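You operate a simulated robot arm through the tools that you are given. There is no shell and no other tool. Be economical: measure what you need, move in short steps, check, and stop when the job is done.

Carry out the task below with a simulated robot arm. There is one attempt and no reset: what you move stays moved.

TASK
Put one of the scent pods from the vanity top beside the kits on the cream soap.
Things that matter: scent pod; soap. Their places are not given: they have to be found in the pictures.

It is judged by the outcome, as a careful person would: the job done as asked, and still so three seconds after it is handed in. It fails if anything else is knocked over, pushed out of place, dropped, spilled or broken.

THE ROBOT
A 6-joint arm with a two-finger parallel gripper, fixed in place. Base frame: the origin is at the foot of the arm, x ahead of it, y to its left, z up; the work surface is at about z = 0. Lengths are in mm, angles in rad, forces in N, time in s.
With the tool pointing down near the work surface it reaches from about 160 to 420 mm from the base axis. Its first joint turns from -1.152 to 1.152 rad. Payload 1.57 kg.
Tool frame: the origin (TCP) lies between the finger pads and is the grasp point; the fingertips stand 30 mm ahead of it; z points along the fingers, y is the line along which they close. The gripper opens to 80 mm. The fingers are 17 mm wide and 12 mm thick; the gripper's body (40 by 82 mm) begins 80 mm behind the TCP.
Orientation is told as [roll, pitch, yaw] about the base's x, y, z axes, in that order, counted from this pose: with the fingers straight down and closing along the base's y, the tool's x points along the base's -x, its y along +y and its z along -z.

THE INTERFACE
- The arm moves only by the tool step_arm. Its argument "increments" is a list of rows, each a list of 6 numbers: the shift along the tool's x, y, z in units of 500 mm (1.0 is 500 mm), then the turn, a rotation vector about the tool's x, y, z in units of 60 degrees (1.0 is 60 degrees). In form: [[x, y, z, rx, ry, rz], ...]. A call has 1 to 10 rows; each row is the pose to reach, as a shift and turn from the pose commanded when the call began, along the tool's axes at that moment. "fingers" is the gripper command, from -1 (shut) to 1 (fully open), values between in proportion, set as the call begins (left out, the last holds). A call with a number of a shift or a turn outside -1 to 1 is refused whole. A row lasts 0.2 s, in which the tool goes at most 50 mm and 0.15 rad; a call with a longer step from one row to the next is refused whole, and so is a gripper value outside its range. A pose out of reach is approached as far as the arm can. The call stops where the force on the tool passes 40 N (or 10 N more than at its start, if that is more) or the arm is blocked; 0.2 s more then pass. The fingers move at their own pace (about 153 mm/s each) and stop on an object; they squeeze with about 29 N. The grip force told is the motor's: it shows also when the fingers shut on nothing. Time passes only in rows, and 0.2 s behind the last, so rows that repeat a pose let the fingers close. It gives the time, the measured TCP pose, the force on the tool (base axes), the opening and the grip force at its end, in the units of the frame above (readings bear some noise).
- Cameras (640 x 400 px; columns grow to the right, rows downward): "scene" is fixed at [67, -345.4, 439.9]; the picture's right is [0.60, -0.80, 0.00], its down [-0.44, -0.33, -0.83] and it looks along [0.66, 0.50, -0.56] (base axes); focal length 275 px, centre (320, 200). "wrist" rides on the gripper at [-32, 0, -78] in the tool frame; the picture's right is [0.00, -1.00, 0.00], its down [0.97, 0.00, -0.24] and it looks along [0.24, 0.00, 0.97] (tool axes); focal length 218 px, centre (320, 200).
- capture(camera): a new picture of that camera. No time passes.
- locate(camera, pixels): for up to 12 pixels [column, row] of the newest picture of that camera ("zoom" is the newest enlarged one), the place [x, y, z] in the base frame of the surface seen there, good to about 3 mm, but the place of the scene camera against the robot may be out by one fixed shift of up to 25 mm in any direction. No time passes.
- zoom(camera, box): a new picture of the part [left, top, right, bottom] of that camera's present view, enlarged. No time passes.
- close_job(): hands the job in; it is judged then, once.

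Work in short steps. Measure before you move; look again where a grasp or a placing could have gone wrong, and mend it. You have 60 turns and 30 pictures in all, the two below and enlarged ones among them. Open the gripper and draw the arm clear of the work before you hand the job in, unless the task says otherwise; then end with one line.

The tools are called after "Request:" as name(argument=value, ...) on one line, values as JSON. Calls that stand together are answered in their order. step_arm: Moves the arm, as the interface text tells. Its arguments: {"type":"object","properties":{"increments":{"type":"array","items":{"type":"array","items":{"type":"number"}}},"fingers":{"type":"number"}},"required":["increments"]} The other tools are called the same way: capture (camera) takes a picture; locate (camera, pixels) gives the place of the surface under pixels of a picture; zoom (camera, box) takes an enlarged picture of a part of a camera's view; close_job () hands the job in.

At the start:

```text
clock: 0.0
ee_pos: [195.6, -119.3, 270.5]
orientation: [0.001, 0.0, 0.001]
contact_force: [0.7, 0.1, -0.1]
finger_gap: 80.0
finger_force: 0.0
```

scene: 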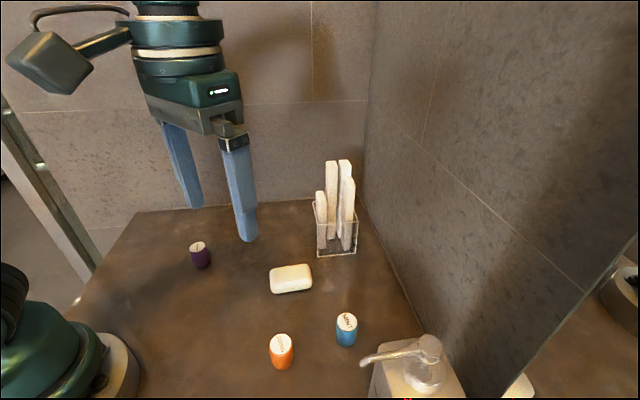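
wrist: 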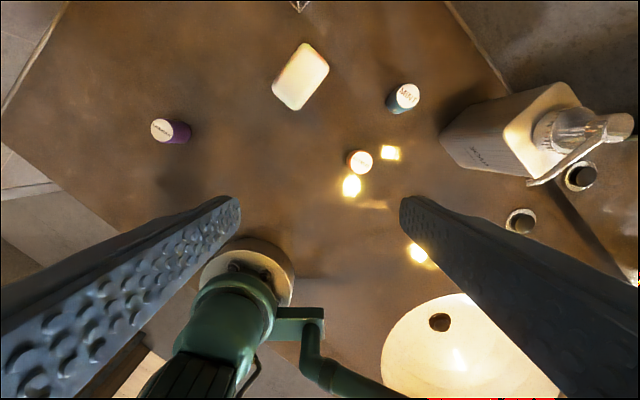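

I see three pods in the wrist picture: purple (170,130), orange (360,162) and blue (403,97). The cream soap is at (300,76). I'll measure them all.

Request:
locate(camera="wrist", pixels=[[161, 131], [182, 132], [408, 95], [397, 107], [361, 161], [300, 76], [307, 45], [328, 66], [273, 85], [296, 108], [240, 120]])

Request:
zoom(camera="scene", box=[170, 150, 410, 380])

Request:
locate(camera="scene", pixels=[[197, 245], [201, 260], [280, 338], [346, 316], [290, 275], [271, 269], [309, 265], [312, 285], [274, 287], [335, 250]])

```text
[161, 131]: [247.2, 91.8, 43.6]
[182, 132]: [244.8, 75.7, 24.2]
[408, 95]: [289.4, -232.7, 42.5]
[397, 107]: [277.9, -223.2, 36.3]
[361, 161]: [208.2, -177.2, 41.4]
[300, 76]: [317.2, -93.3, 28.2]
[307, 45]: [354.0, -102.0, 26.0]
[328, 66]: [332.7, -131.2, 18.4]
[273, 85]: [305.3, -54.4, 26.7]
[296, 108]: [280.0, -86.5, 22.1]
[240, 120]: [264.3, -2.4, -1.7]
```

```text
1.74 times, centred on (290, 265) of scene
```

zoom: 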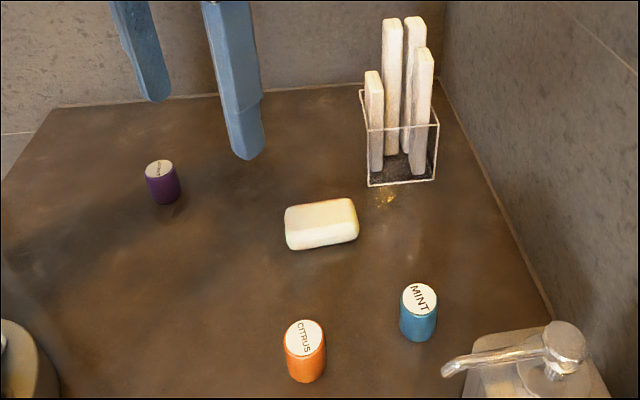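

```text
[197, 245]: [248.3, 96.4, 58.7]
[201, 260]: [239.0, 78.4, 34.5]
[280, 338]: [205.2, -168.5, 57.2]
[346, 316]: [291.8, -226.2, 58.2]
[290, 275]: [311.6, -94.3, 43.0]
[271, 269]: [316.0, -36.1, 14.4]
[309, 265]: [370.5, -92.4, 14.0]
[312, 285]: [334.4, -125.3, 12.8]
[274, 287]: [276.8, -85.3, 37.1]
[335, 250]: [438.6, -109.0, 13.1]
```

The pods are about 42 mm tall, and the soap top is at about z=28, centred near (317,-93). I'll take the purple pod because it stands alone, so first I'll move above it and look.

Request:
step_arm(increments=[[-0.012, 0.07, 0.03, 0, 0, 0], [-0.028, 0.14, 0.07, 0, 0, 0], [-0.044, 0.21, 0.11, 0, 0, 0], [-0.06, 0.28, 0.15, 0, 0, 0], [-0.075, 0.35, 0.19, 0, 0, 0], [-0.09, 0.415, 0.22, 0, 0, 0], [-0.09, 0.415, 0.22, 0, 0, 0]], fingers=1)

Request:
capture(camera="wrist")

```text
clock: 1.6
ee_pos: [244.1, 89.0, 159.1]
orientation: [0.0, 0.0, 0.0]
contact_force: [0.5, -0.1, 0.5]
finger_gap: 80.1
finger_force: 0.0
```

```text
26 pictures are left
```

wrist: 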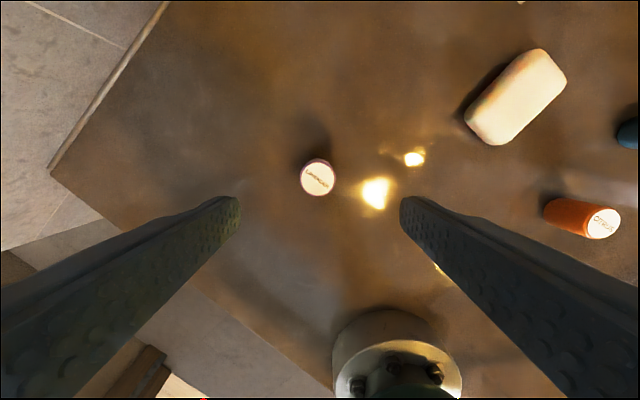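

The purple pod's cap is at (318,178). I'll measure its edges and the soap.

Request:
locate(camera="wrist", pixels=[[318, 178], [303, 178], [333, 178], [318, 164], [318, 192], [518, 97], [530, 75], [500, 115], [540, 50], [566, 82], [500, 143], [467, 115]])

```text
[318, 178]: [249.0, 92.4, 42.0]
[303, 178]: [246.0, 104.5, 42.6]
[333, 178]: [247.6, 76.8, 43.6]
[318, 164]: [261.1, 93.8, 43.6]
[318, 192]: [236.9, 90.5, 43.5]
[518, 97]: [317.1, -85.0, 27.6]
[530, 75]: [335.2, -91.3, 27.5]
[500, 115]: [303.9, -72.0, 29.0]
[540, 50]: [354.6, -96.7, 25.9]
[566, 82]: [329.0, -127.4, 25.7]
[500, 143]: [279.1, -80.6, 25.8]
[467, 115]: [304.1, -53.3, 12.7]
```

The pod is centred at (248,91), about 28 mm across and 43 mm tall. I'll come down around it, leaving the fingers open.

Request:
step_arm(increments=[[-0.008, 0.004, 0.06, 0, 0, 0], [-0.008, 0.004, 0.12, 0, 0, 0], [-0.008, 0.004, 0.18, 0, 0, 0], [-0.008, 0.004, 0.215, 0, 0, 0], [-0.008, 0.004, 0.24, 0, 0, 0], [-0.008, 0.004, 0.24, 0, 0, 0]])

Request:
capture(camera="wrist")

```text
clock: 3.0
ee_pos: [244.6, 89.9, 43.2]
orientation: [0.0, 0.0, -0.001]
contact_force: [-0.2, 0.2, 0.0]
finger_gap: 80.1
finger_force: 0.1
```

```text
25 pictures are left
```

wrist: 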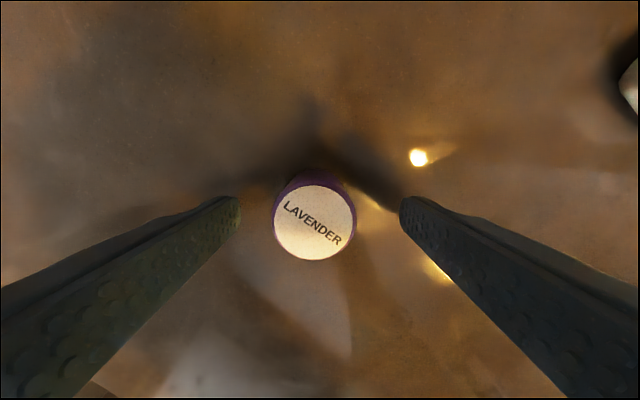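

The pod sits between the fingers. I'll lower 6 mm, move about 3 mm forward and close.

Request:
step_arm(increments=[[-0.006, 0.001, 0.012, 0, 0, 0], [-0.006, 0.001, 0.012, 0, 0, 0]])

Request:
step_arm(increments=[[0, 0, 0, 0, 0, 0], [0, 0, 0, 0, 0, 0], [0, 0, 0, 0, 0, 0], [0, 0, 0, 0, 0, 0]], fingers=-1)

```text
clock: 3.6
ee_pos: [246.6, 88.1, 35.4]
orientation: [0.0, 0.001, -0.001]
contact_force: [-0.6, 0.7, 0.1]
finger_gap: 79.8
finger_force: 0.2
```

```text
clock: 4.6
ee_pos: [246.7, 90.1, 35.8]
orientation: [0.001, -0.001, 0.001]
contact_force: [0.3, -0.9, 0.0]
finger_gap: 31.4
finger_force: 28.7
```

The pod is held (gap 31.4). I'll lift it and carry it over the soap centre at (317,-89).

Request:
step_arm(increments=[[0, 0, -0.06, 0, 0, 0], [0, 0, -0.12, 0, 0, 0], [0, 0, -0.18, 0, 0, 0], [-0.02, -0.06, -0.18, 0, 0, 0], [-0.045, -0.12, -0.18, 0, 0, 0], [-0.07, -0.18, -0.18, 0, 0, 0], [-0.095, -0.24, -0.18, 0, 0, 0], [-0.12, -0.3, -0.18, 0, 0, 0], [-0.14, -0.358, -0.18, 0, 0, 0], [-0.14, -0.358, -0.18, 0, 0, 0]])

Request:
capture(camera="wrist")

Request:
capture(camera="scene")

```text
clock: 6.8
ee_pos: [317.9, -87.8, 123.9]
orientation: [0.0, 0.0, 0.001]
contact_force: [-0.6, -0.4, -0.5]
finger_gap: 30.9
finger_force: 29.1
```

```text
24 pictures are left
```

wrist: 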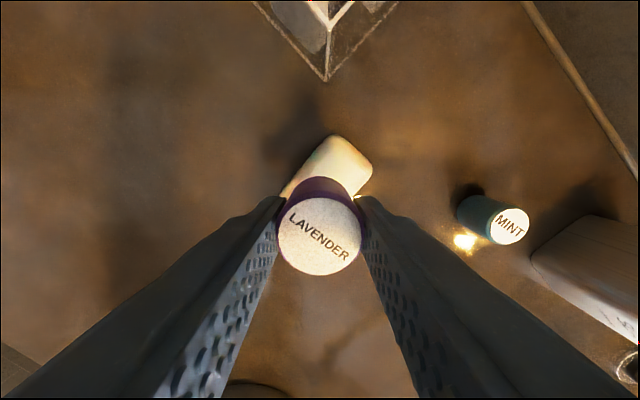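

```text
23 pictures are left
```

scene: 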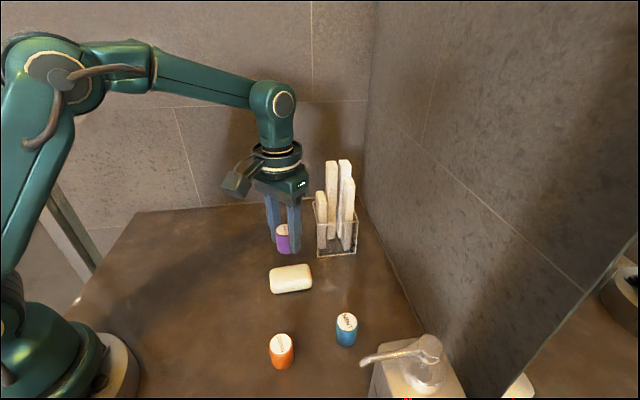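

The pod is over the soap. I'll check the visible far end of the soap and the pod cap.

Request:
locate(camera="wrist", pixels=[[335, 137], [371, 168], [325, 165], [345, 160], [282, 195], [320, 237], [326, 80]])

Request:
locate(camera="scene", pixels=[[290, 273], [280, 270], [300, 270], [284, 281], [305, 277], [282, 229]])

```text
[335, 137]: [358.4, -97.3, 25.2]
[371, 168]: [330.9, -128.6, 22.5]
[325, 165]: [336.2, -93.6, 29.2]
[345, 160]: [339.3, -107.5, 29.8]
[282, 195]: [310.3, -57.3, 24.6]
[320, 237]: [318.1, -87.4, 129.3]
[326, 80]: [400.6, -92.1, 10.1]
```

```text
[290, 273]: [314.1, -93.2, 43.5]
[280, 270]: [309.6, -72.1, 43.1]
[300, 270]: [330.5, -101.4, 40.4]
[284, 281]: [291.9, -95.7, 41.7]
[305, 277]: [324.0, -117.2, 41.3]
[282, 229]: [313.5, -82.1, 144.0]
```

The soap centre is about (317,-90) with its top at about 29.5, so contact should come at a TCP z of about 65. I'll come down to just above that.

Request:
step_arm(increments=[[0.001, -0.004, 0.03, 0, 0, 0], [0.001, -0.004, 0.06, 0, 0, 0], [0.001, -0.004, 0.085, 0, 0, 0], [0.001, -0.004, 0.1, 0, 0, 0], [0.001, -0.004, 0.106, 0, 0, 0], [0.001, -0.004, 0.106, 0, 0, 0]])

Request:
zoom(camera="scene", box=[230, 210, 350, 310])

```text
clock: 8.2
ee_pos: [315.3, -89.3, 69.9]
orientation: [0.001, -0.003, 0.0]
contact_force: [-0.1, 0.1, 0.8]
finger_gap: 31.1
finger_force: 29.2
```

```text
4.00 times, centred on (290, 260) of scene
```

zoom: 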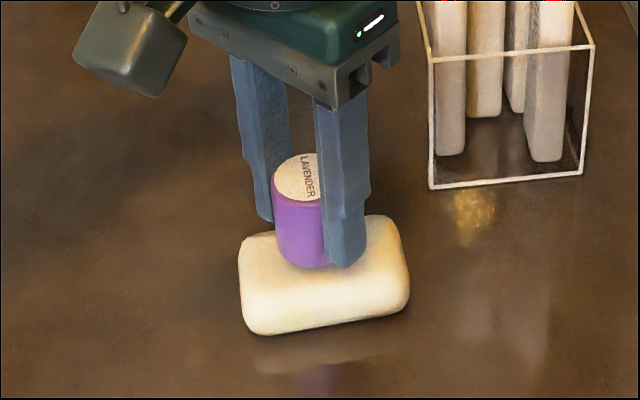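

The pod is a few mm above the soap and centred. I'll lower it in about 1 mm steps and watch the force.

Request:
step_arm(increments=[[0, 0, 0.002, 0, 0, 0], [0, 0, 0.004, 0, 0, 0], [0, 0, 0.006, 0, 0, 0], [0, 0, 0.006, 0, 0, 0]])

```text
clock: 9.2
ee_pos: [316.8, -90.0, 68.8]
orientation: [-0.001, -0.002, 0.001]
contact_force: [-0.5, 0.6, -0.5]
finger_gap: 31.2
finger_force: 28.8
```

Request:
step_arm(increments=[[0, 0, 0.002, 0, 0, 0], [0, 0, 0.004, 0, 0, 0], [0, 0, 0.004, 0, 0, 0]])

Request:
zoom(camera="scene", box=[230, 210, 350, 310])

```text
clock: 10.0
ee_pos: [315.9, -90.4, 65.9]
orientation: [0.0, 0.001, -0.001]
contact_force: [0.5, 0.9, -1.4]
finger_gap: 31.2
finger_force: 28.8
```

```text
4.00 times, centred on (290, 260) of scene
```

zoom: 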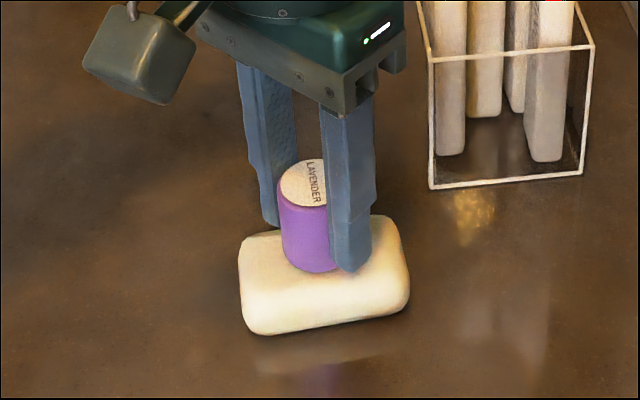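

There's no clear contact force yet, so I'll lower a little more.

Request:
step_arm(increments=[[0, 0, 0.002, 0, 0, 0], [0, 0, 0.002, 0, 0, 0]])

```text
clock: 10.6
ee_pos: [316.7, -90.4, 65.6]
orientation: [0.001, 0.0, -0.001]
contact_force: [-0.6, 0.8, 0.2]
finger_gap: 31.2
finger_force: 29.5
```

Request:
step_arm(increments=[[0, 0, 0.002, 0, 0, 0], [0, 0, 0.002, 0, 0, 0]])

```text
clock: 11.2
ee_pos: [317.2, -91.2, 65.2]
orientation: [0.0, 0.001, 0.0]
contact_force: [0.2, -1.3, 0.2]
finger_gap: 31.2
finger_force: 29.0
```

Request:
step_arm(increments=[[0, 0, 0.002, 0, 0, 0], [0, 0, 0.002, 0, 0, 0]])

```text
clock: 11.8
ee_pos: [319.2, -91.3, 64.0]
orientation: [0.0, -0.003, 0.0]
contact_force: [-2.3, 2.5, 23.5]
finger_gap: 31.0
finger_force: 29.6
```

Contact shows at 23.5 N. I'll back off 0.5 mm and then open gently.

Request:
step_arm(increments=[[0, 0, -0.001, 0, 0, 0], [0, 0, -0.001, 0, 0, 0]])

Request:
step_arm(increments=[[0, 0, 0, 0, 0, 0], [0, 0, 0, 0, 0, 0], [0, 0, 0, 0, 0, 0]], fingers=0.4)

Request:
zoom(camera="scene", box=[230, 210, 350, 310])

```text
clock: 12.4
ee_pos: [317.5, -91.0, 64.1]
orientation: [-0.002, -0.004, -0.001]
contact_force: [3.3, -0.5, 25.2]
finger_gap: 30.8
finger_force: 29.4
```

```text
clock: 13.2
ee_pos: [317.0, -91.9, 63.4]
orientation: [0.0, 0.001, -0.001]
contact_force: [0.6, -0.4, 0.0]
finger_gap: 56.1
finger_force: 0.1
```

```text
4.00 times, centred on (290, 260) of scene
```

zoom: 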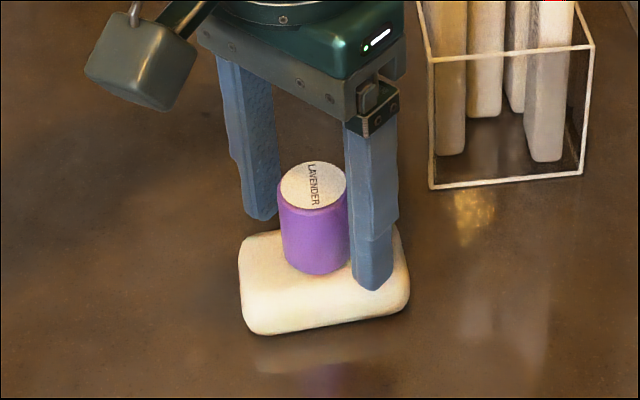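

The pod stands upright on the soap. I'll go straight up and then back.

Request:
step_arm(increments=[[0, 0, -0.03, 0, 0, 0], [0, 0, -0.09, 0, 0, 0], [0, 0, -0.16, 0, 0, 0], [0, 0, -0.24, 0, 0, 0], [0.06, 0.03, -0.29, 0, 0, 0], [0.12, 0.08, -0.3, 0, 0, 0], [0.18, 0.12, -0.3, 0, 0, 0], [0.18, 0.12, -0.3, 0, 0, 0]])

Request:
capture(camera="scene")

Request:
zoom(camera="scene", box=[230, 210, 350, 310])

```text
clock: 15.0
ee_pos: [226.1, -29.7, 215.9]
orientation: [0.001, -0.001, -0.001]
contact_force: [0.1, -0.5, -0.4]
finger_gap: 56.2
finger_force: 0.2
```

```text
19 pictures are left
```

scene: 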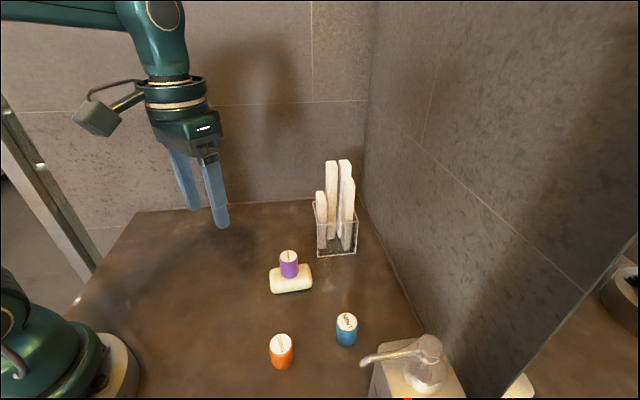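

```text
4.00 times, centred on (290, 260) of scene
```

zoom: 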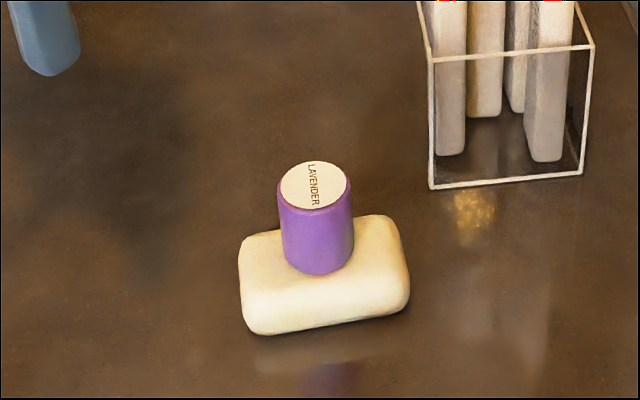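

The pod is standing on the soap, nothing else has moved, and the arm is clear, so I'm handing it in.

Request:
close_job()

```text
The job is handed in.
```

The purple lavender scent pod is standing upright on the cream soap; nothing else was moved, and the arm is clear.
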